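You operate a simulated robot arm through the tools that you are given. There is no shell and no other tool.

Carry out the task below with a simulated robot arm. There is one attempt and no reset: what you move stays moved.

Task
Open the tubing drawer, put the coupling on the despatch bench top away in the inside of the tubing drawer and shut the drawer again. Then open the white drawer, take the blue plug and leave it in the inside of the white drawer, then shut the drawer. Then take the orange filter on the despatch bench top and put it away on the middle shelf of the store rack. Then put the blue bottle from the free board on the carton stack on the top of the cool shelf. Then take the tape roll from the shelf of the mat stand and put it in the teal tote. Then fetch the yellow clip from the top of the pattern table and set it on the top of the issue table. Keep to this order. Set down upright: coupling, blue bottle.

It is judged by the outcome, as a careful person would: the job done as asked, and still so three seconds after it is handed in. It fails if anything else is knocked over, pushed out of place, dropped, spilled or broken.

Robot
A 6-joint arm with a fingered hand on a trunk, on a base that moves. Base frame: it is fixed to the floor where the robot stands at the start and does not move with it; the origin is under the middle of the robot, x ahead of it, y to its left, z up. Lengths are in mm, angles in rad, forces in N, time in s.
With the tool pointing down near the work surface it reaches from about 220 to 580 mm from the robot's upright axis, wherever it stands. Its first joint turns from -2.897 to 2.897 rad. Places, roughly: blue bottle (7x7x22 cm) [400, 5200, 700]; blue plug (4x4x3 cm) [-1300, 6600, 800]; coupling (4x3x7 cm) [-1000, 7000, 800]; inside of the tubing drawer [-2600, -1100, 900]; inside of the white drawer [3300, 8300, 600]; middle shelf of the store rack [-3100, -1000, 900]; orange filter (13x8x4 cm) [-1900, 6200, 800]; tape roll (10x9x3 cm) [2800, -600, 400]; teal tote (19x17x17 cm) [100, -2300, 900]; top of the cool shelf [4000, 2100, 800]; top of the issue table [-1600, -1700, 900]; tubing drawer [-2600, -1100, 900]; white drawer [3200, 8200, 600]; yellow clip [0, -2250, 1000]. Payload 3.2 kg.
The tool frame sits at the grasp point between the pads (the TCP): z along the fingers, y along the line on which they close. The tips reach 22 mm beyond it. The gripper opens to 112 mm; its body begins 60 mm behind the TCP. The gripper is a hand of 3 fingers: y runs from the thumb to the fingers, the wrist lies at [0, 0, -218] in the tool frame, and closing takes about 1.5 s.
Orientation is told as [roll, pitch, yaw] about the base's x, y, z axes, in that order, counted from this pose: with the fingers straight down and closing along the base's y, the tool's x points along the base's -x, its y along +y and its z along -z.

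Tools
- The arm moves only by the tool drive_tool. Its argument "moves" is a list of rows, each a list of 7 numbers: the turn, a rotation vector about the base's x, y, z in units of 90 degrees (1.0 is 90 degrees), then the shift along the base's x, y, z in units of 200 mm (1.0 is 200 mm), then the closure, from 0 (fully open) to 1 (shut). In form: [[ax, ay, az, tx, ty, tz, fingers], ...]. A call has 1 to 20 rows; each row is the pose to reach, as a shift and turn from the pose commanded when the call began. A call with a number of a shift or a turn outside -1 to 1 is refused whole. A row lasts 0.2 s, in which the tool goes at most 50 mm and 0.15 rad; a call with a longer step from one row to the next is refused whole, and so is a gripper value outside its range. A pose out of reach is approached as far as the arm can. The call stops where the force on the tool passes 40 N (or 10 N more than at its start, if that is more) or the arm is blocked; 0.2 s more then pass. Each finger travels about 108 mm/s and halts on what it meets, pressing with about 26 N; the grip force reading is that of the motor and also rises with nothing between the fingers. The clock runs only during rows and for 0.2 s after the last one: add rows that repeat a pose to give the fingers time. The reply holds the time, the measured pose of the TCP, the force on the tool along the base axes, the opening and the grip force, in the units named above and with some noise, with the torque about the TCP (base axes, N m) and any sound that the robot's microphone picked up.
- Cameras (640 x 400 px; columns grow to the right, rows downward): "scene" is now at [37.1, 150.2, 1473.8]; the picture's right is [-0.14, -0.99, 0.00], its down [-0.51, 0.07, -0.86] and it looks along [0.85, -0.12, -0.51] (base axes); focal length 294 px, centre (320, 200). "wrist" rides on the gripper at [66, 3, -81] in the tool frame; the picture's right is [-0.05, 1.00, 0.00], its down [-0.77, -0.04, -0.64] and it looks along [-0.63, -0.03, 0.77] (tool axes); focal length 275 px, centre (320, 200). There is no depth. A picture from a camera that has moved, and an enlarged one, comes with that camera's place and axes in the base frame and with its lens. The place of the scene camera against the robot may be out by one fixed shift of up to 18 mm in any direction.
- camera(camera): a new picture of that camera. It takes no simulated time.
- move_column(by): slides the trunk up (or, below 0, down) by that many mm; the arm and the scene camera ride with it, the base frame stays. It gives what a move gives, with no picture.
- roll_base(legs): drives the robot by 1 to 6 legs, each [ahead, turn to the left] in mm and rad, along the robot's own axes; the way and the turn of a leg run together, so that a leg with both is an arc; at most 1500 mm and 3.142 rad a leg. The arm and the cameras ride along, it lands a little off, and it stops where it bumps. It gives what a move gives.
- set_grasp(shape): the hand has 3 fingers and takes this shape, open, in about a second: jaw (thumb against the fingers, like two jaws); tri (thumb and two fingers); tip (a fingertip pinch); poke (one finger out to press); point (the index stretched); flat (the hand flat); cup (the hand cupped); fist (a fist). The gripper value then closes the fingers along that shape, each until it touches; the sizes above hold for jaw. It gives what a move gives, with no picture.
- aim_head(pan, tilt): turns the head with the scene camera to pan (to the left, within 2.705 rad either way) and tilt (down, from -0.506 to 1.204), counted from straight ahead of the robot. It gives what a move gives.
- close_up(camera, box): a new picture of the part [left, top, right, bottom] of that camera's present view, enlarged. It takes no simulated time.
- finish_job(): hands the job in; it is judged then, once.

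Nothing tells you exact positions but the pictures and the camera data. Unless the task says otherwise, let go and move clear before handing in.

The tools are called after "Call:" as a command line: name --pt "numbers of a row" for each row, then --argument value for the rest, lists and objects as JSON in quotes. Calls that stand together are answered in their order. drive_tool: Moves the arm, as the interface text tells. Its arguments: {"type":"object","properties":{"moves":{"type":"array"}},"required":["moves"]} The other tools are called the same way: move_column (by) moves the trunk up or down; set_grasp (shape) gives the hand a shape; roll_base (legs) drives the base; aim_head (pan, tilt) turns the head that bears the scene camera; camera (camera) takes a picture; close_up (camera, box) takes an enlarged picture of a part of a camera's view; finish_job () hands the job in.

At the start:

```text
clock: 0.0
ee_pos: [333.6, -73.3, 1173.5]
ee_rot: [0.0, -0.003, -0.001]
contact_force: [-1.5, -0.4, -0.2]
wrist_torque: [0.03, 0.02, -0.04]
finger_gap: 111.8
gripper_force: 0.0
shape: jaw
trunk travel left (down, up): [-475.0, 115.0]
robot x, y, heading: [1.4, 1.2, -0.003]
head pan, tilt (commanded): [-0.141, 0.541]
```

scene: 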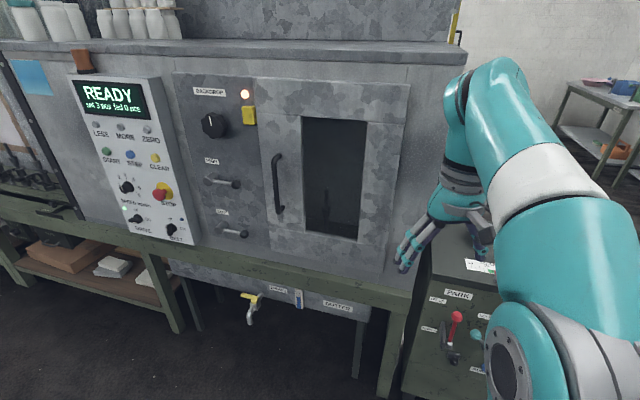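
wrist: 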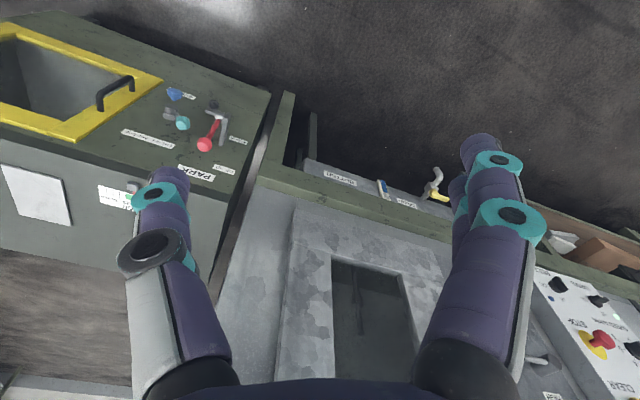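

I see a machine front with a control panel ahead of me and a lever cabinet to the right; none of the task places are close by. I'll look around with the head first to learn the room's layout.

Call:
aim_head --pan 1.4 --tilt 0.2

```text
clock: 1.6
ee_pos: [333.2, -73.0, 1171.8]
ee_rot: [-0.001, -0.002, -0.002]
contact_force: [-0.2, -0.3, -0.5]
wrist_torque: [0.0, 0.0, -0.02]
finger_gap: 111.8
gripper_force: 0.1
shape: jaw
trunk travel left (down, up): [-475.0, 115.0]
robot x, y, heading: [0.3, -1.9, 0.004]
head pan, tilt (commanded): [1.4, 0.201]
```

Call:
camera --camera "scene"

```text
taken
camera scene: at [-36.1, 254.6, 1505.2], right [0.99, -0.17, 0.0], down [-0.03, -0.2, -0.98], along [0.17, 0.97, -0.2], focal length 294 px, centre (320, 200)
```

scene: 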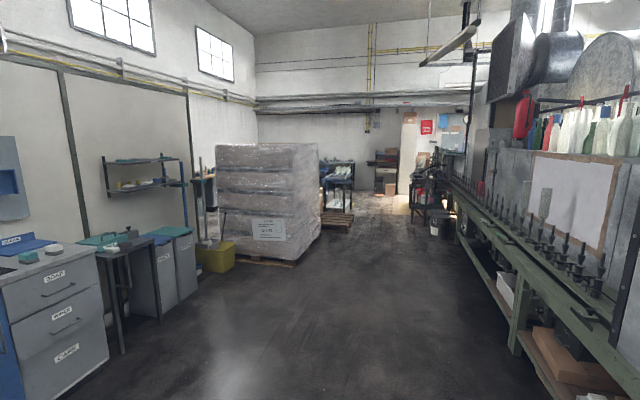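

A factory hall: benches to the left, a wrapped pallet stack ahead, the machine on the right. I'll keep panning to map the rest.

Call:
aim_head --pan 2.6 --tilt 0.25

Call:
camera --camera "scene"

Call:
aim_head --pan -2.6 --tilt 0.25

Call:
camera --camera "scene"

Call:
aim_head --pan -1.4 --tilt 0.25

Call:
camera --camera "scene"

Call:
aim_head --pan -0.5 --tilt 0.3

Call:
camera --camera "scene"

```text
clock: 3.0
ee_pos: [332.9, -73.3, 1172.6]
ee_rot: [0.0, -0.002, -0.001]
contact_force: [-0.6, 0.2, -0.2]
wrist_torque: [0.01, 0.0, 0.0]
finger_gap: 111.8
gripper_force: 0.0
shape: jaw
trunk travel left (down, up): [-475.0, 115.0]
robot x, y, heading: [-2.0, -0.8, 0.003]
head pan, tilt (commanded): [2.601, 0.25]
```

```text
taken
camera scene: at [-132.1, 210.9, 1500.6], right [0.52, 0.86, 0.0], down [0.21, -0.13, -0.97], along [-0.83, 0.5, -0.25], focal length 294 px, centre (320, 200)
```

scene: 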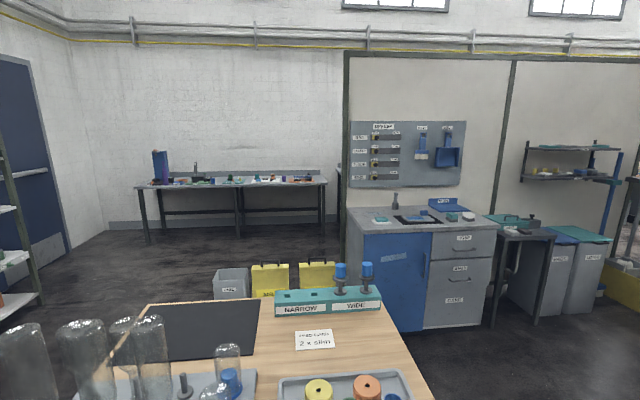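

```text
clock: 7.1
ee_pos: [332.8, -72.9, 1171.8]
ee_rot: [-0.001, -0.003, -0.002]
contact_force: [0.4, -0.5, 0.5]
wrist_torque: [0.01, -0.02, -0.01]
finger_gap: 112.0
gripper_force: 0.0
shape: jaw
trunk travel left (down, up): [-475.0, 115.0]
robot x, y, heading: [2.2, 2.8, -0.002]
head pan, tilt (commanded): [-2.601, 0.25]
```

```text
taken
camera scene: at [-132.1, 114.6, 1500.7], right [-0.52, 0.86, 0.0], down [0.21, 0.13, -0.97], along [-0.83, -0.5, -0.25], focal length 294 px, centre (320, 200)
```

scene: 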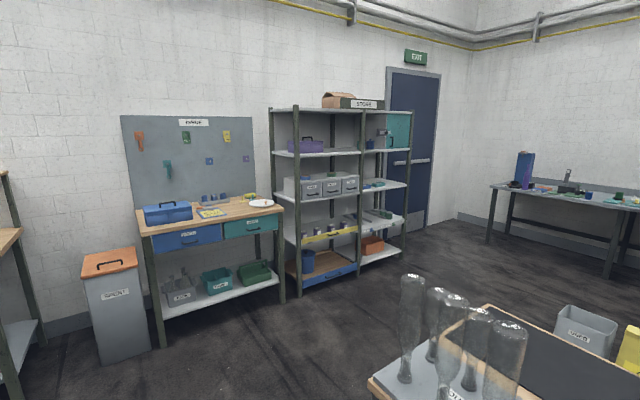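

```text
clock: 8.5
ee_pos: [333.2, -72.8, 1172.4]
ee_rot: [0.0, -0.002, -0.001]
contact_force: [0.3, 0.5, 1.1]
wrist_torque: [0.02, -0.03, 0.0]
finger_gap: 112.1
gripper_force: 0.1
shape: jaw
trunk travel left (down, up): [-475.0, 115.0]
robot x, y, heading: [2.4, 0.7, -0.002]
head pan, tilt (commanded): [-1.4, 0.25]
```

```text
taken
camera scene: at [-36.2, 70.7, 1500.7], right [-0.99, -0.17, 0.0], down [-0.04, 0.24, -0.97], along [0.16, -0.95, -0.25], focal length 294 px, centre (320, 200)
```

scene: 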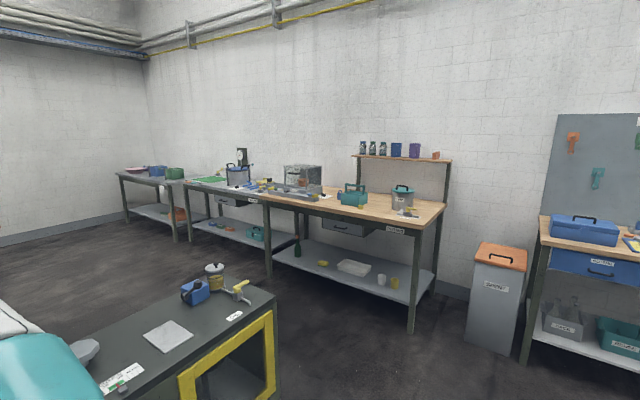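

```text
clock: 9.7
ee_pos: [333.1, -73.3, 1172.1]
ee_rot: [0.0, -0.002, -0.001]
contact_force: [0.5, 0.0, 0.1]
wrist_torque: [-0.01, 0.0, 0.01]
finger_gap: 111.8
gripper_force: 0.2
shape: jaw
trunk travel left (down, up): [-475.0, 115.0]
robot x, y, heading: [1.2, 1.5, -0.004]
head pan, tilt (commanded): [-0.499, 0.3]
```

```text
taken
camera scene: at [29.9, 118.0, 1495.9], right [-0.48, -0.88, 0.0], down [-0.26, 0.14, -0.96], along [0.84, -0.46, -0.3], focal length 294 px, centre (320, 200)
```

scene: 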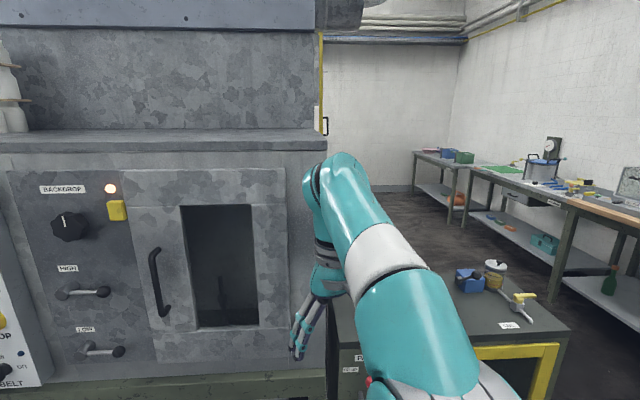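

The tubing drawer seems to be one of three drawers in a unit on the store rack (back right). A wooden table stands close behind me, so I'll look down around the base to plan a drive path.

Call:
aim_head --pan 2.6 --tilt 0.85

Call:
camera --camera "scene"

Call:
aim_head --pan -2.6 --tilt 0.85

Call:
camera --camera "scene"

Call:
aim_head --pan -1.6 --tilt 0.85

Call:
camera --camera "scene"

Call:
aim_head --pan 1.6 --tilt 0.85

Call:
camera --camera "scene"

```text
clock: 12.4
ee_pos: [332.3, -72.8, 1172.2]
ee_rot: [0.0, -0.002, 0.0]
contact_force: [1.4, 0.5, -0.8]
wrist_torque: [-0.02, -0.01, 0.01]
finger_gap: 111.9
gripper_force: 0.0
shape: jaw
trunk travel left (down, up): [-475.0, 115.0]
robot x, y, heading: [-1.1, -1.0, 0.004]
head pan, tilt (commanded): [2.601, 0.85]
```

```text
taken
camera scene: at [-119.1, 203.1, 1447.5], right [0.52, 0.86, 0.0], down [0.64, -0.39, -0.66], along [-0.57, 0.34, -0.75], focal length 294 px, centre (320, 200)
```

scene: 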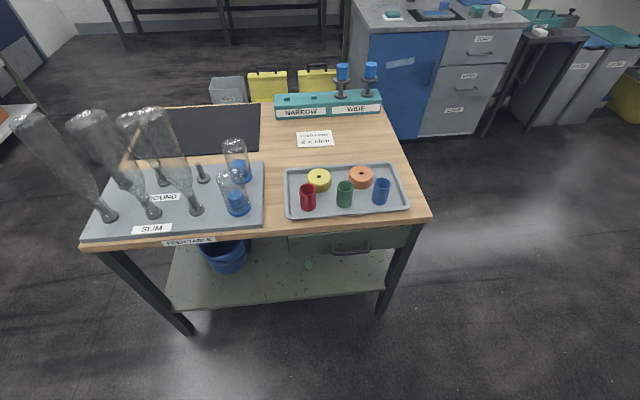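

```text
clock: 16.4
ee_pos: [332.9, -73.0, 1171.9]
ee_rot: [0.0, -0.001, -0.001]
contact_force: [-0.5, 0.3, 0.0]
wrist_torque: [-0.02, -0.01, -0.03]
finger_gap: 112.0
gripper_force: 0.0
shape: jaw
trunk travel left (down, up): [-475.0, 115.0]
robot x, y, heading: [-1.6, -1.1, 0.0]
head pan, tilt (commanded): [-2.601, 0.85]
```

```text
taken
camera scene: at [-119.1, 122.5, 1447.5], right [-0.52, 0.86, 0.0], down [0.64, 0.39, -0.66], along [-0.57, -0.34, -0.75], focal length 294 px, centre (320, 200)
```

scene: 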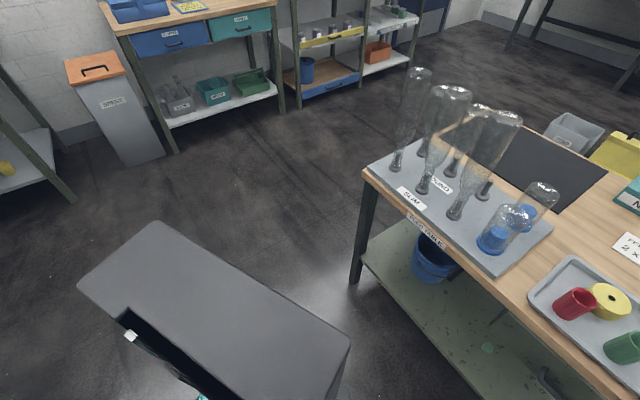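

```text
clock: 17.7
ee_pos: [333.0, -74.0, 1171.9]
ee_rot: [0.001, -0.002, -0.002]
contact_force: [-0.3, 0.2, -0.5]
wrist_torque: [0.02, 0.01, 0.01]
finger_gap: 111.8
gripper_force: 0.0
shape: jaw
trunk travel left (down, up): [-475.0, 115.0]
robot x, y, heading: [-4.5, 1.6, -0.004]
head pan, tilt (commanded): [-1.6, 0.85]
```

```text
taken
camera scene: at [-54.5, 84.6, 1447.5], right [-1.0, 0.03, 0.0], down [0.02, 0.75, -0.66], along [-0.02, -0.66, -0.75], focal length 294 px, centre (320, 200)
```

scene: 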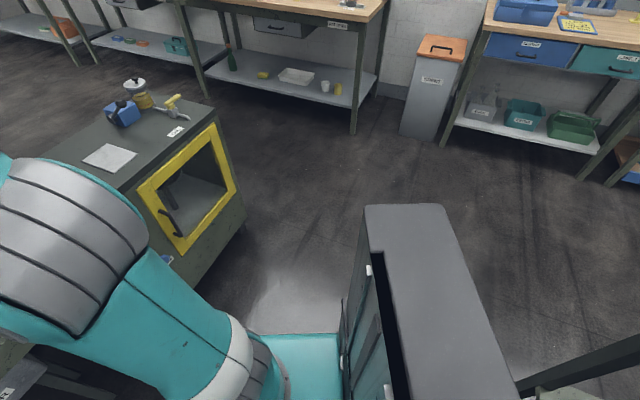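

```text
clock: 20.4
ee_pos: [332.5, -74.3, 1172.6]
ee_rot: [0.0, -0.002, -0.001]
contact_force: [-0.5, -0.9, -0.7]
wrist_torque: [0.02, 0.0, -0.03]
finger_gap: 111.5
gripper_force: 0.0
shape: jaw
trunk travel left (down, up): [-475.0, 115.0]
robot x, y, heading: [0.4, -0.2, 0.004]
head pan, tilt (commanded): [1.6, 0.85]
```

```text
taken
camera scene: at [-54.4, 240.9, 1447.5], right [1.0, 0.03, 0.0], down [0.02, -0.75, -0.66], along [-0.02, 0.66, -0.75], focal length 294 px, centre (320, 200)
```

scene: 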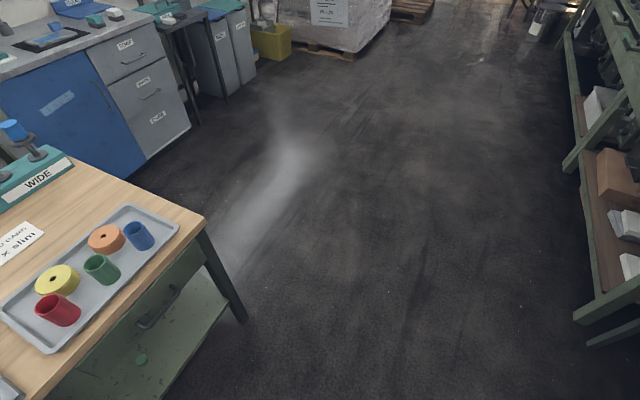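

The aisle between the feed table behind me and the wall tables is about 1.6 m wide. I'll drive down that aisle toward the store rack in stages, checking on the way.

Call:
roll_base --legs '[[0, -2.013], [1051, 0], [0, -1.384], [900, 0]]'

Call:
aim_head --pan 0.5 --tilt 0.5

Call:
camera --camera "scene"

```text
clock: 38.4
ee_pos: [-1623.5, -561.6, 1172.6]
ee_rot: [0.0, 0.0, 2.873]
contact_force: [0.3, 0.5, -1.5]
wrist_torque: [-0.01, 0.01, 0.01]
finger_gap: 111.8
gripper_force: 0.0
shape: jaw
trunk travel left (down, up): [-475.0, 115.0]
robot x, y, heading: [-1320.9, -720.0, 2.878]
head pan, tilt (commanded): [1.6, 0.85]
```

```text
clock: 39.8
ee_pos: [-1624.0, -560.8, 1171.8]
ee_rot: [0.001, -0.001, 2.876]
contact_force: [0.7, -0.1, 0.0]
wrist_torque: [0.01, -0.02, -0.02]
finger_gap: 111.9
gripper_force: 0.0
shape: jaw
trunk travel left (down, up): [-475.0, 115.0]
robot x, y, heading: [-1322.4, -712.0, 2.876]
head pan, tilt (commanded): [0.499, 0.499]
```

```text
taken
camera scene: at [-1387.3, -918.7, 1477.5], right [-0.23, 0.97, 0.0], down [0.47, 0.11, -0.88], along [-0.85, -0.2, -0.48], focal length 294 px, centre (320, 200)
```

scene: 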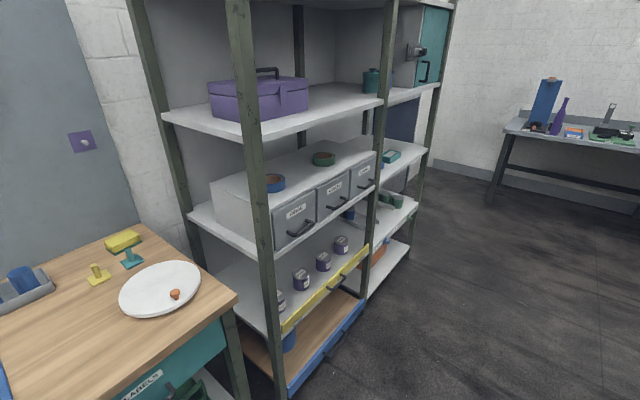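

Call:
close_up --camera "scene" --box '[200, 120, 440, 270]'

Call:
close_up --camera "scene" --box '[0, 220, 240, 400]'

```text
2.67 times, centred on (320, 195) of scene
camera zoom: at [-1387.3, -918.7, 1477.5], right [-0.23, 0.97, 0.0], down [0.47, 0.11, -0.88], along [-0.85, -0.2, -0.48], focal length 785 px, centre (320, 213)
```

zoom: 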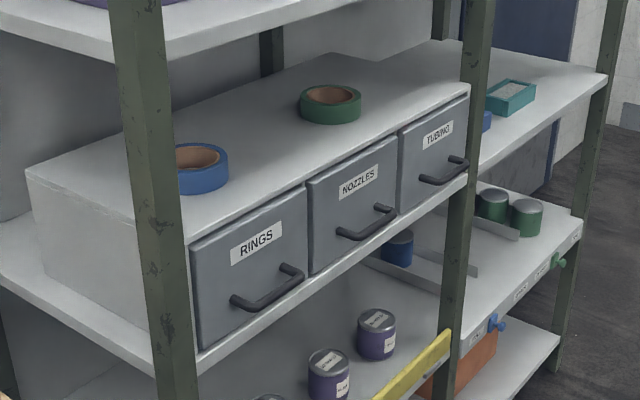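

```text
2.22 times, centred on (120, 310) of scene
camera zoom: at [-1387.3, -918.7, 1477.5], right [-0.23, 0.97, 0.0], down [0.47, 0.11, -0.88], along [-0.85, -0.2, -0.48], focal length 654 px, centre (764, -44)
```

zoom: 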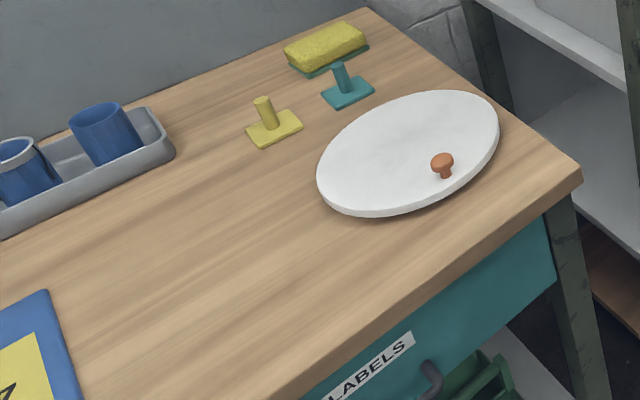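

The tubing drawer is the rightmost of the three drawers on the rack's left bay, beside the middle post. I'll drive up in front of it and face the rack.

Call:
roll_base --legs '[[0, -0.012], [1020, 0], [0, 1.42]]'

Call:
aim_head --pan 0.0 --tilt 0.7

Call:
camera --camera "scene"

Call:
camera --camera "wrist"

```text
clock: 48.8
ee_pos: [-2505.1, -703.7, 1171.4]
ee_rot: [-0.001, 0.0, -2.019]
contact_force: [-0.5, 0.9, 0.1]
wrist_torque: [-0.03, 0.02, 0.02]
finger_gap: 112.0
gripper_force: 0.0
shape: jaw
trunk travel left (down, up): [-475.0, 115.0]
robot x, y, heading: [-2288.6, -434.1, -2.015]
head pan, tilt (commanded): [0.499, 0.499]
```

```text
clock: 49.8
ee_pos: [-2503.6, -702.7, 1171.2]
ee_rot: [0.002, -0.003, -2.017]
contact_force: [0.3, 0.1, -0.7]
wrist_torque: [0.01, 0.0, 0.02]
finger_gap: 112.1
gripper_force: 0.1
shape: jaw
trunk travel left (down, up): [-475.0, 115.0]
robot x, y, heading: [-2295.5, -434.1, -2.017]
head pan, tilt (commanded): [0.0, 0.7]
```

```text
taken
camera scene: at [-2147.5, -531.3, 1459.8], right [-0.9, 0.43, 0.0], down [0.28, 0.58, -0.77], along [-0.33, -0.69, -0.64], focal length 294 px, centre (320, 200)
```

scene: 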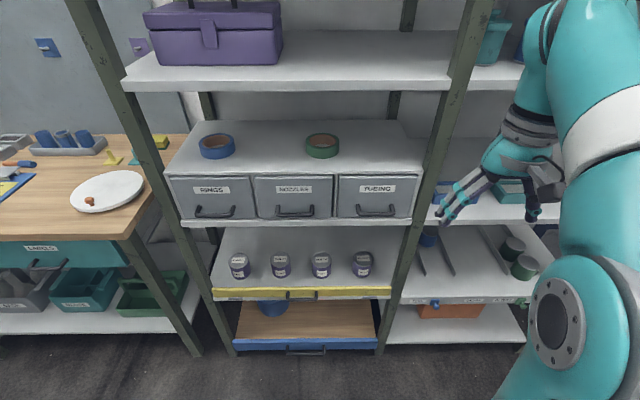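

```text
taken
camera wrist: at [-2473.7, -644.0, 1253.8], right [0.88, -0.47, 0.0], down [-0.37, -0.68, 0.64], along [-0.3, -0.56, -0.77], focal length 275 px, centre (320, 200)
```

wrist: 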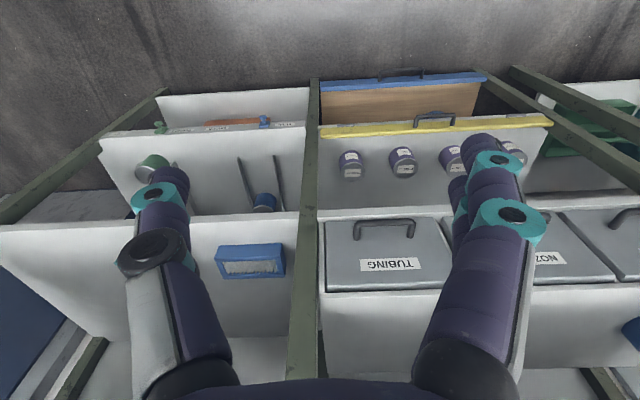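

I'm squarely in front of the rack with TUBING at the right of the drawer unit, its handle near (-2530, -987, ~915). I'll zoom in to measure the handle and surrounding gaps.

Call:
close_up --camera "wrist" --box '[280, 160, 480, 310]'

Call:
close_up --camera "scene" --box '[240, 110, 440, 240]'

Call:
close_up --camera "scene" --box '[400, 100, 640, 320]'

```text
2.67 times, centred on (380, 235) of wrist
camera zoom: at [-2473.7, -644.0, 1253.8], right [0.88, -0.47, 0.0], down [-0.37, -0.68, 0.64], along [-0.3, -0.56, -0.77], focal length 734 px, centre (160, 107)
```

zoom: 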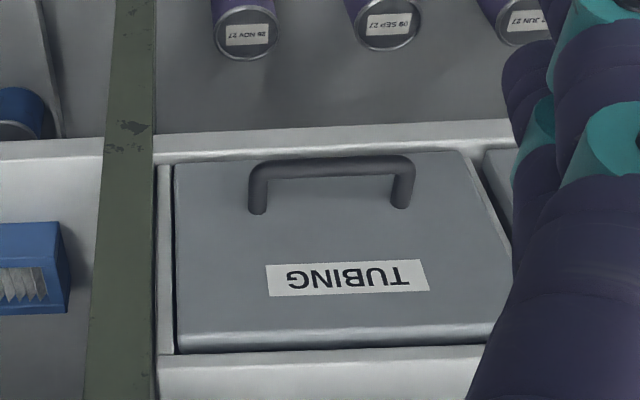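

```text
3.08 times, centred on (340, 175) of scene
camera zoom: at [-2147.5, -531.3, 1459.8], right [-0.9, 0.43, 0.0], down [0.28, 0.58, -0.77], along [-0.33, -0.69, -0.64], focal length 906 px, centre (258, 277)
```

zoom: 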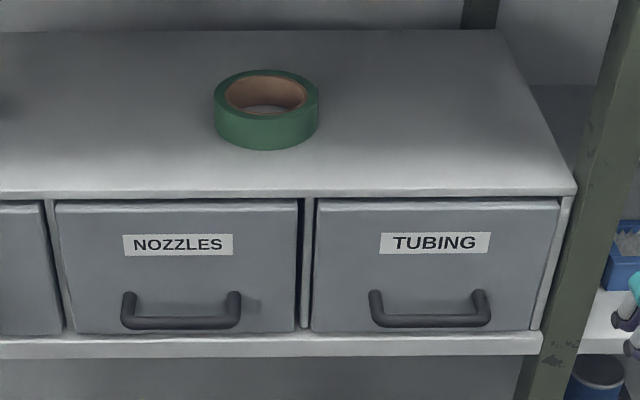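

```text
1.82 times, centred on (520, 210) of scene
camera zoom: at [-2147.5, -531.3, 1459.8], right [-0.9, 0.43, 0.0], down [0.28, 0.58, -0.77], along [-0.33, -0.69, -0.64], focal length 535 px, centre (-44, 182)
```

zoom: 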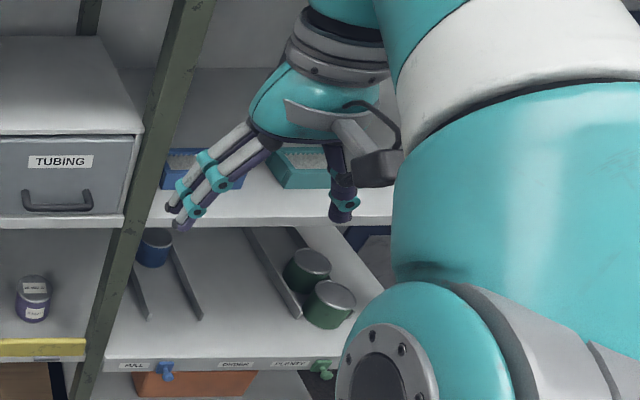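

The TUBING bail handle is ~105 mm long and stands ~34 mm off the face, about 50 mm above the shelf. I'll back off a bit to make room for a horizontal hand, and lower the trunk.

Call:
roll_base --legs '[[-130, 0]]'

Call:
move_column --by -230

```text
clock: 51.0
ee_pos: [-2445.6, -583.2, 1172.1]
ee_rot: [-0.001, -0.003, -2.016]
contact_force: [1.0, 0.2, -0.2]
wrist_torque: [0.0, 0.01, 0.0]
finger_gap: 111.9
gripper_force: 0.0
shape: jaw
trunk travel left (down, up): [-475.0, 115.0]
robot x, y, heading: [-2232.0, -313.9, -2.013]
head pan, tilt (commanded): [0.0, 0.7]
```

```text
clock: 53.5
ee_pos: [-2446.3, -583.4, 942.6]
ee_rot: [0.002, -0.001, -2.016]
contact_force: [0.9, 0.7, 0.6]
wrist_torque: [-0.02, 0.03, -0.02]
finger_gap: 111.6
gripper_force: 0.0
shape: jaw
trunk travel left (down, up): [-245.0, 345.0]
robot x, y, heading: [-2236.5, -310.5, -2.015]
head pan, tilt (commanded): [0.0, 0.7]
```

Now I'll pitch the hand to horizontal, pointing at the rack, while moving it forward.

Call:
drive_tool --pt "-0.0752 0.0359 0 -0.036 -0.075 0 0" --pt "-0.1503 0.0718 0 -0.072 -0.15 0 0" --pt "-0.2255 0.1078 0 -0.108 -0.226 0 0" --pt "-0.3007 0.1437 0 -0.143 -0.301 0 0" --pt "-0.3758 0.1796 0 -0.179 -0.376 0 0" --pt "-0.451 0.2155 0 -0.215 -0.451 0 0" --pt "-0.5262 0.2514 0 -0.251 -0.527 0 0" --pt "-0.6013 0.2873 0 -0.287 -0.602 0 0" --pt "-0.6765 0.3233 0 -0.323 -0.677 0 0" --pt "-0.7517 0.3592 0 -0.358 -0.752 0 0" --pt "-0.8268 0.3951 0 -0.394 -0.828 0 0" --pt "-0.902 0.431 0 -0.43 -0.903 0 0"

Call:
camera --camera "scene"

Call:
camera --camera "wrist"

```text
clock: 56.1
ee_pos: [-2523.6, -743.0, 992.3]
ee_rot: [-0.055, -1.33, -2.057]
contact_force: [0.3, -0.5, 0.7]
wrist_torque: [-0.01, 0.02, -0.02]
finger_gap: 111.7
gripper_force: 0.1
shape: jaw
out of reach, approached as far as the arm can: row 10, 11, 12
trunk travel left (down, up): [-245.0, 345.0]
robot x, y, heading: [-2238.4, -315.5, -2.012]
head pan, tilt (commanded): [0.0, 0.7]
```

```text
taken
camera scene: at [-2090.3, -411.1, 1229.8], right [-0.9, 0.43, 0.0], down [0.28, 0.58, -0.76], along [-0.33, -0.69, -0.64], focal length 294 px, centre (320, 200)
```

scene: 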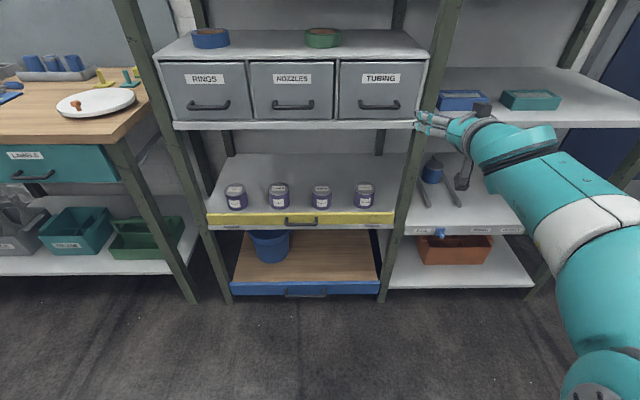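

```text
taken
camera wrist: at [-2473.3, -663.3, 947.8], right [0.85, -0.52, 0.03], down [0.2, 0.38, 0.9], along [-0.48, -0.76, 0.43], focal length 275 px, centre (320, 200)
```

wrist: 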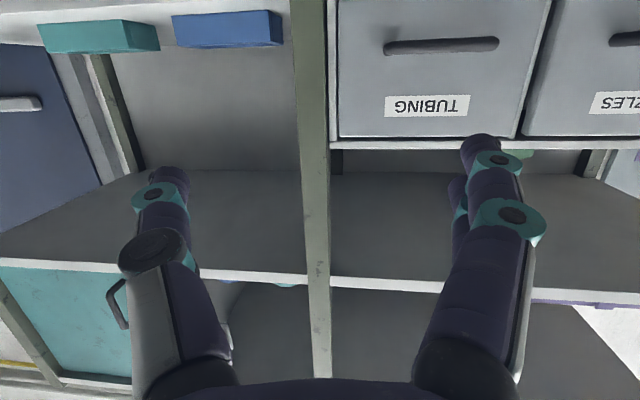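

The arm couldn't quite reach full horizontal (it stopped at pitch −1.33). A grip tilted about 30° below horizontal is fine for this bar, so I'll ease the pitch back and see what pose results.

Call:
drive_tool --pt "0.075 -0.0359 0 0 0 0 0" --pt "0.15 -0.0718 0 0 0 0 0" --pt "0.225 -0.1076 0 0 0 0 0" --pt "0.3 -0.1435 0 0 0 0 0"

```text
clock: 57.1
ee_pos: [-2523.9, -744.4, 991.6]
ee_rot: [-0.083, -0.806, -2.032]
contact_force: [0.5, 0.5, -0.2]
wrist_torque: [0.02, 0.0, -0.02]
finger_gap: 111.9
gripper_force: 0.2
shape: jaw
out of reach, approached as far as the arm can: row 1
trunk travel left (down, up): [-245.0, 345.0]
robot x, y, heading: [-2236.7, -315.1, -2.015]
head pan, tilt (commanded): [0.0, 0.7]
```

The commanded pose resets to what was reached; the tool now points ~44° below horizontal. I'll roll the hand 90° about its own axis so the fingers close across the bar (fingers above, thumb below).

Call:
drive_tool --pt "-0.0283 -0.0593 -0.0629 0 0 0 0" --pt "-0.0565 -0.1185 -0.1258 0 0 0 0" --pt "-0.0848 -0.1778 -0.1887 0 0 0 0" --pt "-0.1131 -0.2371 -0.2516 0 0 0 0" --pt "-0.1414 -0.2964 -0.3145 0 0 0 0" --pt "-0.1696 -0.3556 -0.3775 0 0 0 0" --pt "-0.1979 -0.4149 -0.4404 0 0 0 0" --pt "-0.2262 -0.4742 -0.5033 0 0 0 0" --pt "-0.2545 -0.5335 -0.5662 0 0 0 0" --pt "-0.2827 -0.5927 -0.6291 0 0 0 0" --pt "-0.311 -0.652 -0.692 0 0 0 0"

Call:
camera --camera "scene"

Call:
camera --camera "wrist"

```text
clock: 59.5
ee_pos: [-2524.3, -744.2, 991.5]
ee_rot: [0.711, 0.009, 2.686]
contact_force: [0.6, 0.1, 0.5]
wrist_torque: [-0.01, -0.03, -0.03]
finger_gap: 111.9
gripper_force: 0.1
shape: jaw
trunk travel left (down, up): [-245.0, 345.0]
robot x, y, heading: [-2238.2, -313.8, -2.02]
head pan, tilt (commanded): [0.0, 0.7]
```

```text
taken
camera scene: at [-2090.2, -411.0, 1229.8], right [-0.9, 0.43, 0.0], down [0.28, 0.58, -0.76], along [-0.33, -0.69, -0.64], focal length 294 px, centre (320, 200)
```

scene: 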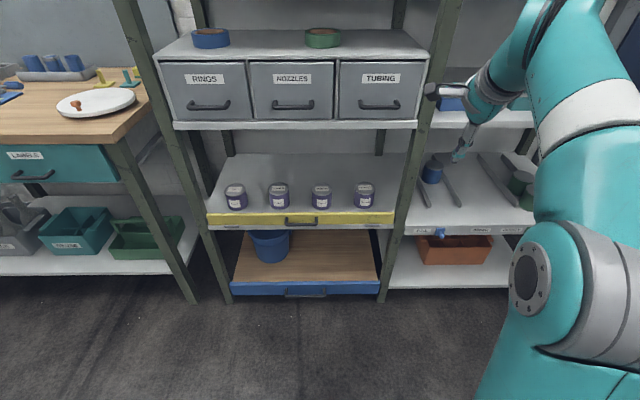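

```text
taken
camera wrist: at [-2444.0, -727.0, 1055.9], right [-0.38, -0.66, 0.65], down [-0.5, 0.74, 0.45], along [-0.78, -0.16, -0.61], focal length 275 px, centre (320, 200)
```

wrist: 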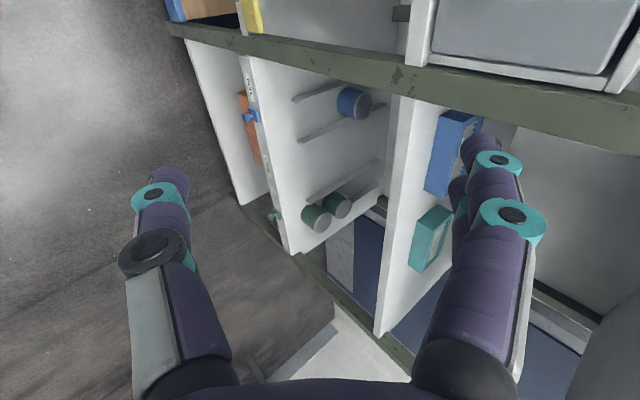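

The handle bar works out at about (-2529, -969, 932), parallel to my left axis. I'll move to a pre-grasp 80 mm back along the tool axis, tilt to 30° below horizontal and part-close the fingers.

Call:
drive_tool --pt "-0.032 0.0153 0 0.021 -0.135 -0.016 0.1" --pt "-0.064 0.031 0 0.042 -0.27 -0.032 0.2" --pt "-0.0965 0.046 0 0.0625 -0.405 -0.049 0.3" --pt "-0.129 0.061 0 0.083 -0.54 -0.065 0.4" --pt "-0.161 0.077 0 0.104 -0.675 -0.081 0.5" --pt "-0.193 0.092 0 0.125 -0.81 -0.0975 0.5" --pt "-0.193 0.092 0 0.125 -0.81 -0.0975 0.5"

Call:
camera --camera "scene"

Call:
camera --camera "wrist"

```text
clock: 61.1
ee_pos: [-2500.0, -907.0, 972.9]
ee_rot: [1.049, 0.012, 2.692]
contact_force: [0.2, -0.1, 0.3]
wrist_torque: [0.04, -0.03, -0.03]
finger_gap: 56.6
gripper_force: 0.1
shape: jaw
trunk travel left (down, up): [-245.0, 345.0]
robot x, y, heading: [-2240.4, -311.4, -2.02]
head pan, tilt (commanded): [0.0, 0.7]
```

```text
taken
camera scene: at [-2090.2, -411.2, 1229.8], right [-0.9, 0.43, 0.0], down [0.28, 0.58, -0.76], along [-0.33, -0.69, -0.64], focal length 294 px, centre (320, 200)
```

scene: 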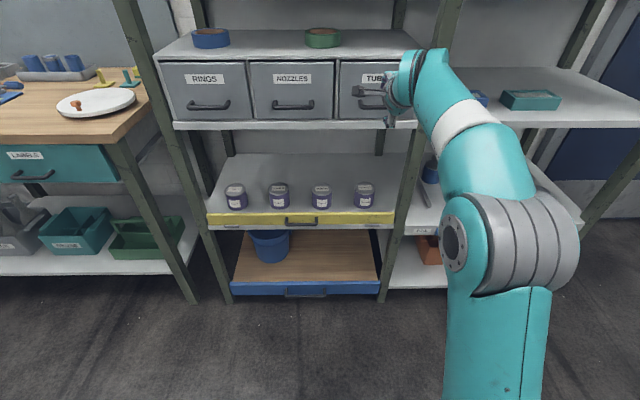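

```text
taken
camera wrist: at [-2411.4, -873.2, 1017.7], right [-0.27, -0.42, 0.87], down [-0.45, 0.85, 0.28], along [-0.85, -0.31, -0.42], focal length 275 px, centre (320, 200)
```

wrist: 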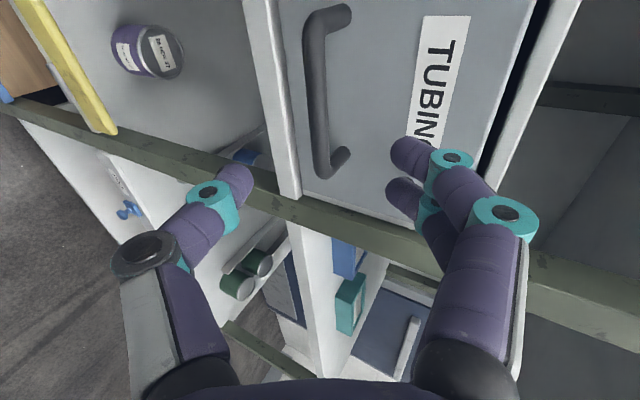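

The bar lies neatly between thumb and fingers in the wrist view. I'll advance ~65 mm along the tool axis.

Call:
drive_tool --pt "0 0 0 -0.03 -0.064 -0.041 0.5" --pt "0 0 0 -0.061 -0.127 -0.081 0.5" --pt "0 0 0 -0.091 -0.191 -0.122 0.5" --pt "0 0 0 -0.121 -0.254 -0.1625 0.5"

Call:
camera --camera "wrist"

```text
clock: 62.1
ee_pos: [-2523.0, -957.2, 940.4]
ee_rot: [1.048, 0.011, 2.691]
contact_force: [0.1, 0.6, 0.9]
wrist_torque: [0.03, -0.01, 0.01]
finger_gap: 56.4
gripper_force: 0.1
shape: jaw
trunk travel left (down, up): [-245.0, 345.0]
robot x, y, heading: [-2238.7, -316.1, -2.012]
head pan, tilt (commanded): [0.0, 0.7]
```

```text
taken
camera wrist: at [-2435.4, -923.9, 985.0], right [-0.27, -0.43, 0.86], down [-0.45, 0.85, 0.28], along [-0.85, -0.31, -0.42], focal length 275 px, centre (320, 200)
```

wrist: 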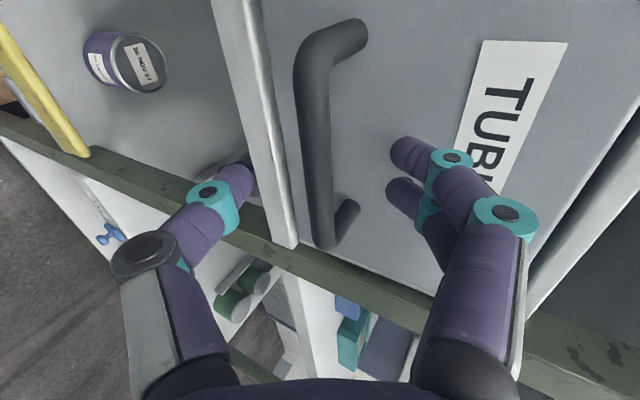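

The bar is about 25 mm beyond the TCP, so just at the tips. I'll narrow the opening, advance 15 mm more and then close on the bar.

Call:
drive_tool --pt "0 0 0 0 0 0 0.65" --pt "0 0 0 0 0 0 0.65" --pt "0 0 0 -0.014 -0.03 -0.019 0.65" --pt "0 0 0 -0.029 -0.06 -0.038 0.65" --pt "0 0 0 -0.029 -0.06 -0.038 0.65"

Call:
camera --camera "wrist"

```text
clock: 63.3
ee_pos: [-2529.7, -968.2, 932.4]
ee_rot: [1.047, 0.012, 2.69]
contact_force: [-0.2, 0.4, 0.4]
wrist_torque: [0.0, -0.01, 0.01]
finger_gap: 39.7
gripper_force: 0.0
shape: jaw
trunk travel left (down, up): [-245.0, 345.0]
robot x, y, heading: [-2239.3, -313.1, -2.013]
head pan, tilt (commanded): [0.0, 0.7]
```

```text
taken
camera wrist: at [-2441.5, -935.4, 976.6], right [-0.27, -0.43, 0.86], down [-0.45, 0.85, 0.28], along [-0.85, -0.31, -0.42], focal length 275 px, centre (320, 200)
```

wrist: 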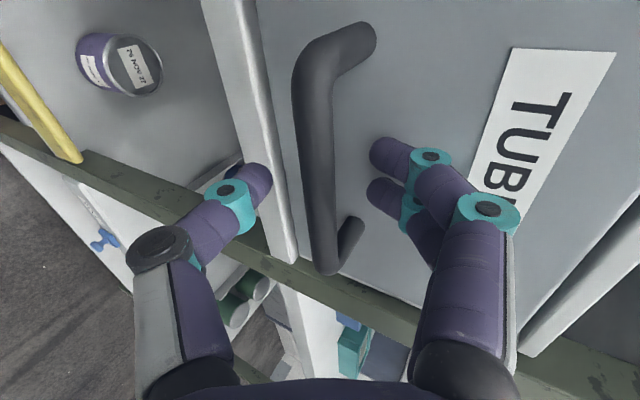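

Fingers straddle the bar now. Closing on it and then pulling gently along the drawer's axis.

Call:
drive_tool --pt "0 0 0 0 0 0 0.85" --pt "0 0 0 0 0 0 1" --pt "0 0 0 0 0 0 1" --pt "0 0 0 0 0 0 1" --pt "0 0 0 0 0 0 1"

Call:
camera --camera "wrist"

```text
clock: 64.5
ee_pos: [-2530.6, -969.0, 929.6]
ee_rot: [1.045, 0.01, 2.691]
contact_force: [-0.1, -0.8, -7.8]
wrist_torque: [0.0, 0.02, -0.01]
finger_gap: 0.3
gripper_force: 26.1
shape: jaw
trunk travel left (down, up): [-245.0, 345.0]
robot x, y, heading: [-2236.2, -314.7, -2.019]
head pan, tilt (commanded): [0.0, 0.7]
```

```text
taken
camera wrist: at [-2441.9, -936.2, 975.4], right [-0.27, -0.43, 0.86], down [-0.45, 0.85, 0.28], along [-0.85, -0.31, -0.42], focal length 275 px, centre (320, 200)
```

wrist: 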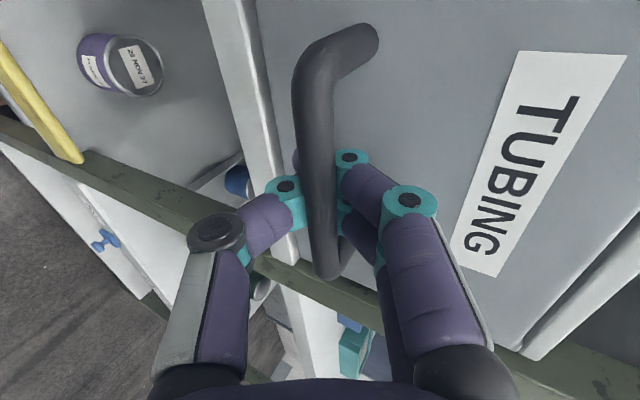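

The fingers have closed around behind the bar (a hook). Pulling along the drawer axis.

Call:
drive_tool --pt "0 0 0 0.03 0.063 0 1" --pt "0 0 0 0.06 0.126 0 1" --pt "0 0 0 0.09 0.189 0 1" --pt "0 0 0 0.12 0.252 0 1" --pt "0 0 0 0.15 0.315 0 1" --pt "0 0 0 0.18 0.378 0 1" --pt "0 0 0 0.21 0.441 0 1" --pt "0 0 0 0.24 0.504 0 1" --pt "0 0 0 0.27 0.567 0 1" --pt "0 0 0 0.3 0.63 0 1" --pt "0 0 0 0.33 0.693 0 1" --pt "0 0 0 0.36 0.756 0 1" --pt "0 0 0 0.39 0.819 0 1"

Call:
camera --camera "scene"

Call:
camera --camera "wrist"

```text
clock: 67.3
ee_pos: [-2450.5, -803.7, 930.0]
ee_rot: [1.046, 0.01, 2.689]
contact_force: [-7.9, 4.3, -7.3]
wrist_torque: [0.01, 0.03, 0.04]
finger_gap: 0.0
gripper_force: 25.6
shape: jaw
trunk travel left (down, up): [-245.0, 345.0]
robot x, y, heading: [-2233.5, -316.8, -2.016]
head pan, tilt (commanded): [0.0, 0.7]
```

```text
taken
camera scene: at [-2091.8, -411.3, 1229.9], right [-0.9, 0.43, 0.0], down [0.28, 0.58, -0.76], along [-0.33, -0.69, -0.64], focal length 294 px, centre (320, 200)
```

scene: 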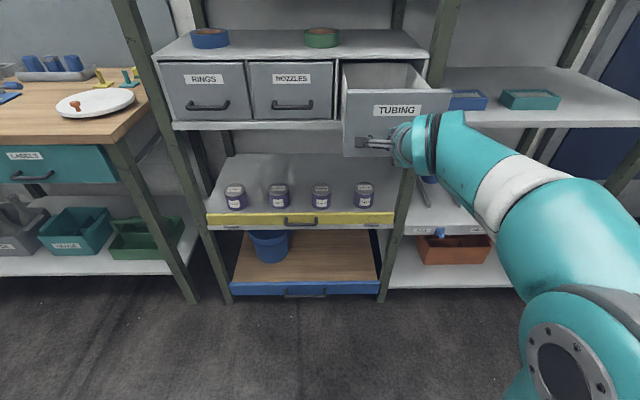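

```text
taken
camera wrist: at [-2363.6, -770.9, 975.0], right [-0.27, -0.43, 0.86], down [-0.45, 0.85, 0.28], along [-0.85, -0.31, -0.42], focal length 275 px, centre (320, 200)
```

wrist: 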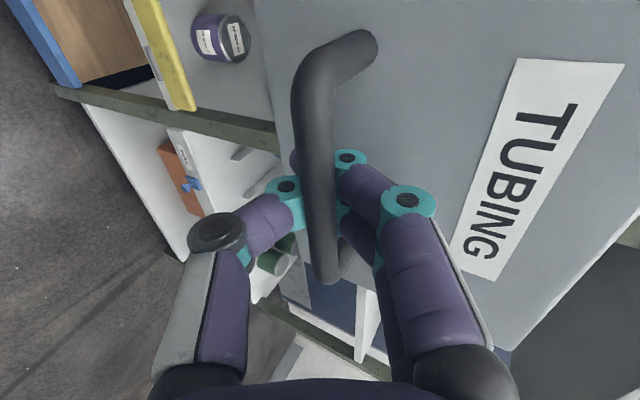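

The tubing drawer is open about 180 mm. I'll open the fingers partway, back out along the tool axis, and look at it.

Call:
drive_tool --pt "0 0 0 0 0 0 0.65" --pt "0 0 0 0 0 0 0.65" --pt "0 0 0 0 0 0 0.65" --pt "0 0 0 0.037 0.078 0.05 0.65" --pt "0 0 0 0.075 0.156 0.1 0.65" --pt "0 0 0 0.112 0.235 0.15 0.5" --pt "0 0 0 0.15 0.313 0.2 0.3"

Call:
camera --camera "scene"

Call:
camera --camera "wrist"

```text
clock: 68.9
ee_pos: [-2420.3, -741.2, 972.0]
ee_rot: [1.047, 0.011, 2.691]
contact_force: [0.2, -0.3, -0.4]
wrist_torque: [-0.01, 0.01, 0.0]
finger_gap: 77.9
gripper_force: 0.1
shape: jaw
trunk travel left (down, up): [-245.0, 345.0]
robot x, y, heading: [-2239.7, -313.0, -2.017]
head pan, tilt (commanded): [0.0, 0.7]
```

```text
taken
camera scene: at [-2090.3, -411.1, 1229.8], right [-0.9, 0.43, 0.0], down [0.28, 0.58, -0.76], along [-0.33, -0.69, -0.64], focal length 294 px, centre (320, 200)
```

scene: 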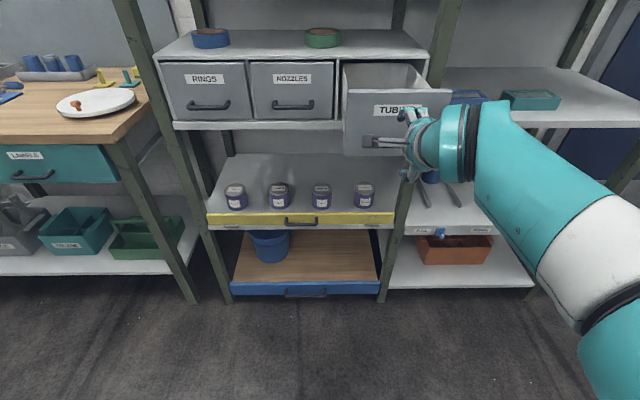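

```text
taken
camera wrist: at [-2332.0, -707.7, 1015.5], right [-0.27, -0.43, 0.86], down [-0.45, 0.85, 0.28], along [-0.85, -0.31, -0.42], focal length 275 px, centre (320, 200)
```

wrist: 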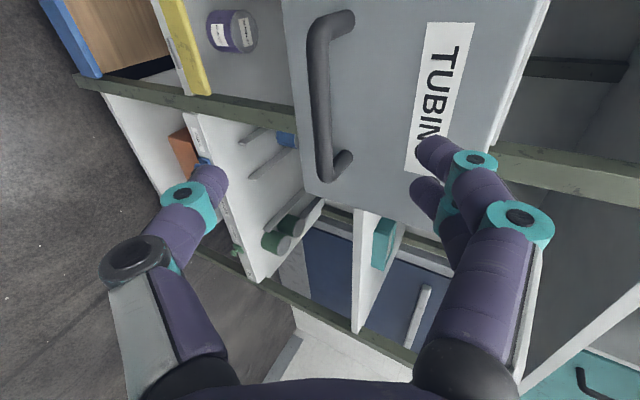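

The hand is clear and the drawer stays open. I'll back the base away from the rack and fold the arm back to the hand-down posture for the drive to the despatch bench.

Call:
roll_base --legs '[[-300, 0]]'

Call:
drive_tool --pt "0.034 0.071 0.0455 0 0 0.02 0.1" --pt "0.068 0.142 0.091 0 0 0.04 0" --pt "0.102 0.213 0.136 0 0 0.06 0" --pt "0.136 0.284 0.182 0 0 0.08 0" --pt "0.17 0.355 0.227 0 0 0.1 0" --pt "0.203 0.427 0.273 0 0 0.12 0" --pt "0.237 0.498 0.318 0 0 0.14 0" --pt "0.271 0.569 0.364 0 0 0.16 0" --pt "0.305 0.64 0.409 0 0 0.18 0" --pt "0.339 0.711 0.455 0 0 0.2 0" --pt "0.373 0.782 0.5 0 0 0.2 0"

Call:
move_column --by 200

```text
clock: 70.9
ee_pos: [-2289.1, -466.2, 970.5]
ee_rot: [1.046, 0.01, 2.695]
contact_force: [-0.9, 0.0, 0.2]
wrist_torque: [0.0, 0.03, -0.02]
finger_gap: 78.2
gripper_force: 0.1
shape: jaw
trunk travel left (down, up): [-245.0, 345.0]
robot x, y, heading: [-2109.8, -37.0, -2.014]
head pan, tilt (commanded): [0.0, 0.7]
```

```text
clock: 73.3
ee_pos: [-2287.3, -465.8, 1011.2]
ee_rot: [0.01, -1.045, -2.029]
contact_force: [-0.1, -0.4, 0.6]
wrist_torque: [-0.01, 0.0, 0.0]
finger_gap: 112.0
gripper_force: 0.0
shape: jaw
trunk travel left (down, up): [-245.0, 345.0]
robot x, y, heading: [-2106.9, -41.3, -2.012]
head pan, tilt (commanded): [0.0, 0.7]
```

```text
clock: 75.5
ee_pos: [-2287.3, -465.9, 1210.8]
ee_rot: [0.016, -1.044, -2.032]
contact_force: [0.1, -0.8, 0.3]
wrist_torque: [0.0, -0.01, 0.02]
finger_gap: 111.9
gripper_force: 0.1
shape: jaw
trunk travel left (down, up): [-445.0, 145.0]
robot x, y, heading: [-2105.5, -42.9, -2.019]
head pan, tilt (commanded): [0.0, 0.7]
```

Call:
drive_tool --pt "0.075 -0.036 0 0.035 0.073 -0.025 0" --pt "0.15 -0.072 0 0.07 0.147 -0.05 0" --pt "0.225 -0.108 0 0.105 0.22 -0.075 0" --pt "0.3 -0.143 0 0.14 0.294 -0.1 0" --pt "0.375 -0.179 0 0.175 0.367 -0.125 0" --pt "0.45 -0.215 0 0.21 0.44 -0.15 0" --pt "0.525 -0.251 0 0.245 0.514 -0.175 0" --pt "0.6 -0.286 0 0.28 0.587 -0.2 0"

Call:
aim_head --pan 2.2 --tilt 0.5

Call:
camera --camera "scene"

Call:
aim_head --pan -2.5 --tilt 0.5

Call:
camera --camera "scene"

```text
clock: 77.3
ee_pos: [-2231.1, -348.4, 1169.8]
ee_rot: [0.0, 0.003, -2.025]
contact_force: [-0.1, -0.4, 0.3]
wrist_torque: [0.05, -0.02, -0.01]
finger_gap: 112.1
gripper_force: 0.1
shape: jaw
trunk travel left (down, up): [-445.0, 145.0]
robot x, y, heading: [-2109.4, -36.9, -2.005]
head pan, tilt (commanded): [0.0, 0.7]
```

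```text
clock: 79.4
ee_pos: [-2230.5, -347.9, 1169.9]
ee_rot: [-0.001, -0.001, -2.024]
contact_force: [-0.3, 0.0, 0.3]
wrist_torque: [-0.01, -0.01, -0.01]
finger_gap: 112.2
gripper_force: 0.0
shape: jaw
trunk travel left (down, up): [-445.0, 145.0]
robot x, y, heading: [-2108.1, -39.5, -2.007]
head pan, tilt (commanded): [2.201, 0.499]
```

```text
taken
camera scene: at [-1833.4, -40.6, 1447.5], right [0.19, -0.98, 0.0], down [-0.47, -0.09, -0.88], along [0.86, 0.17, -0.48], focal length 294 px, centre (320, 200)
```

scene: 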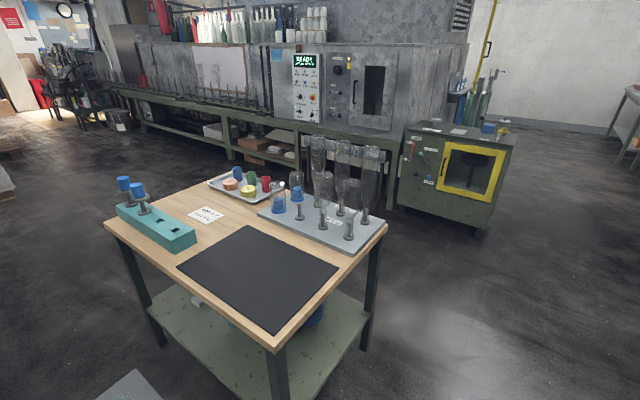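

```text
clock: 83.1
ee_pos: [-2230.2, -348.5, 1169.9]
ee_rot: [0.0, 0.001, -2.023]
contact_force: [0.0, -0.1, 0.2]
wrist_torque: [0.01, 0.02, 0.03]
finger_gap: 111.6
gripper_force: 0.1
shape: jaw
trunk travel left (down, up): [-445.0, 145.0]
robot x, y, heading: [-2106.3, -39.1, -2.011]
head pan, tilt (commanded): [-2.499, 0.499]
```

```text
taken
camera scene: at [-1941.0, 31.5, 1447.5], right [0.98, 0.2, 0.0], down [0.1, -0.47, -0.88], along [-0.18, 0.86, -0.48], focal length 294 px, centre (320, 200)
```

scene: 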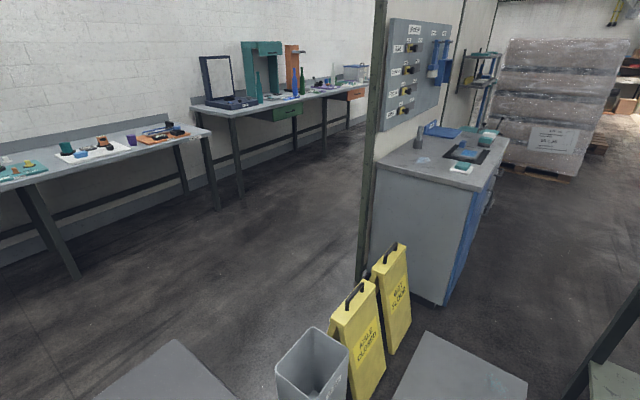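

There is a second aisle behind the partition, along the outer-wall benches, leading toward the despatch bench. I'll drive around the partition end into that aisle.

Call:
roll_base --legs '[[0, -1.58], [1300, 0], [0, -1.555]]'

Call:
aim_head --pan 0.0 --tilt 0.35

Call:
camera --camera "scene"

```text
clock: 97.3
ee_pos: [-3151.3, 845.4, 1171.0]
ee_rot: [0.001, 0.002, 1.108]
contact_force: [0.9, 0.1, -0.3]
wrist_torque: [-0.01, -0.01, 0.0]
finger_gap: 111.8
gripper_force: 0.2
shape: jaw
trunk travel left (down, up): [-445.0, 145.0]
robot x, y, heading: [-3276.0, 537.9, 1.118]
head pan, tilt (commanded): [-2.499, 0.499]
```

```text
clock: 99.6
ee_pos: [-3149.9, 844.6, 1170.6]
ee_rot: [0.0, 0.003, 1.107]
contact_force: [0.2, 0.3, -0.3]
wrist_torque: [0.0, 0.01, 0.0]
finger_gap: 111.7
gripper_force: 0.0
shape: jaw
trunk travel left (down, up): [-445.0, 145.0]
robot x, y, heading: [-3275.9, 534.5, 1.118]
head pan, tilt (commanded): [0.0, 0.351]
```

```text
taken
camera scene: at [-3404.8, 635.3, 1461.2], right [0.9, -0.43, 0.0], down [-0.15, -0.31, -0.94], along [0.41, 0.85, -0.34], focal length 294 px, centre (320, 200)
```

scene: 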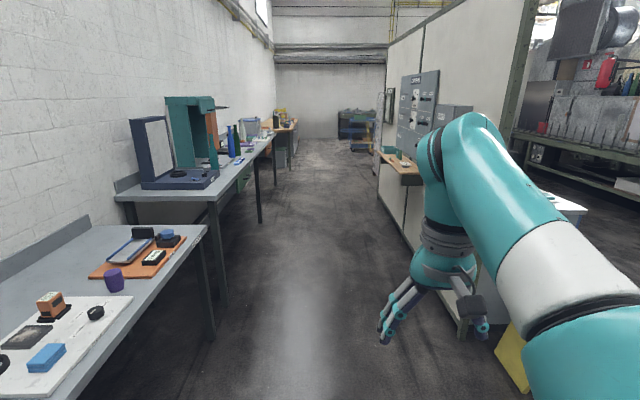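

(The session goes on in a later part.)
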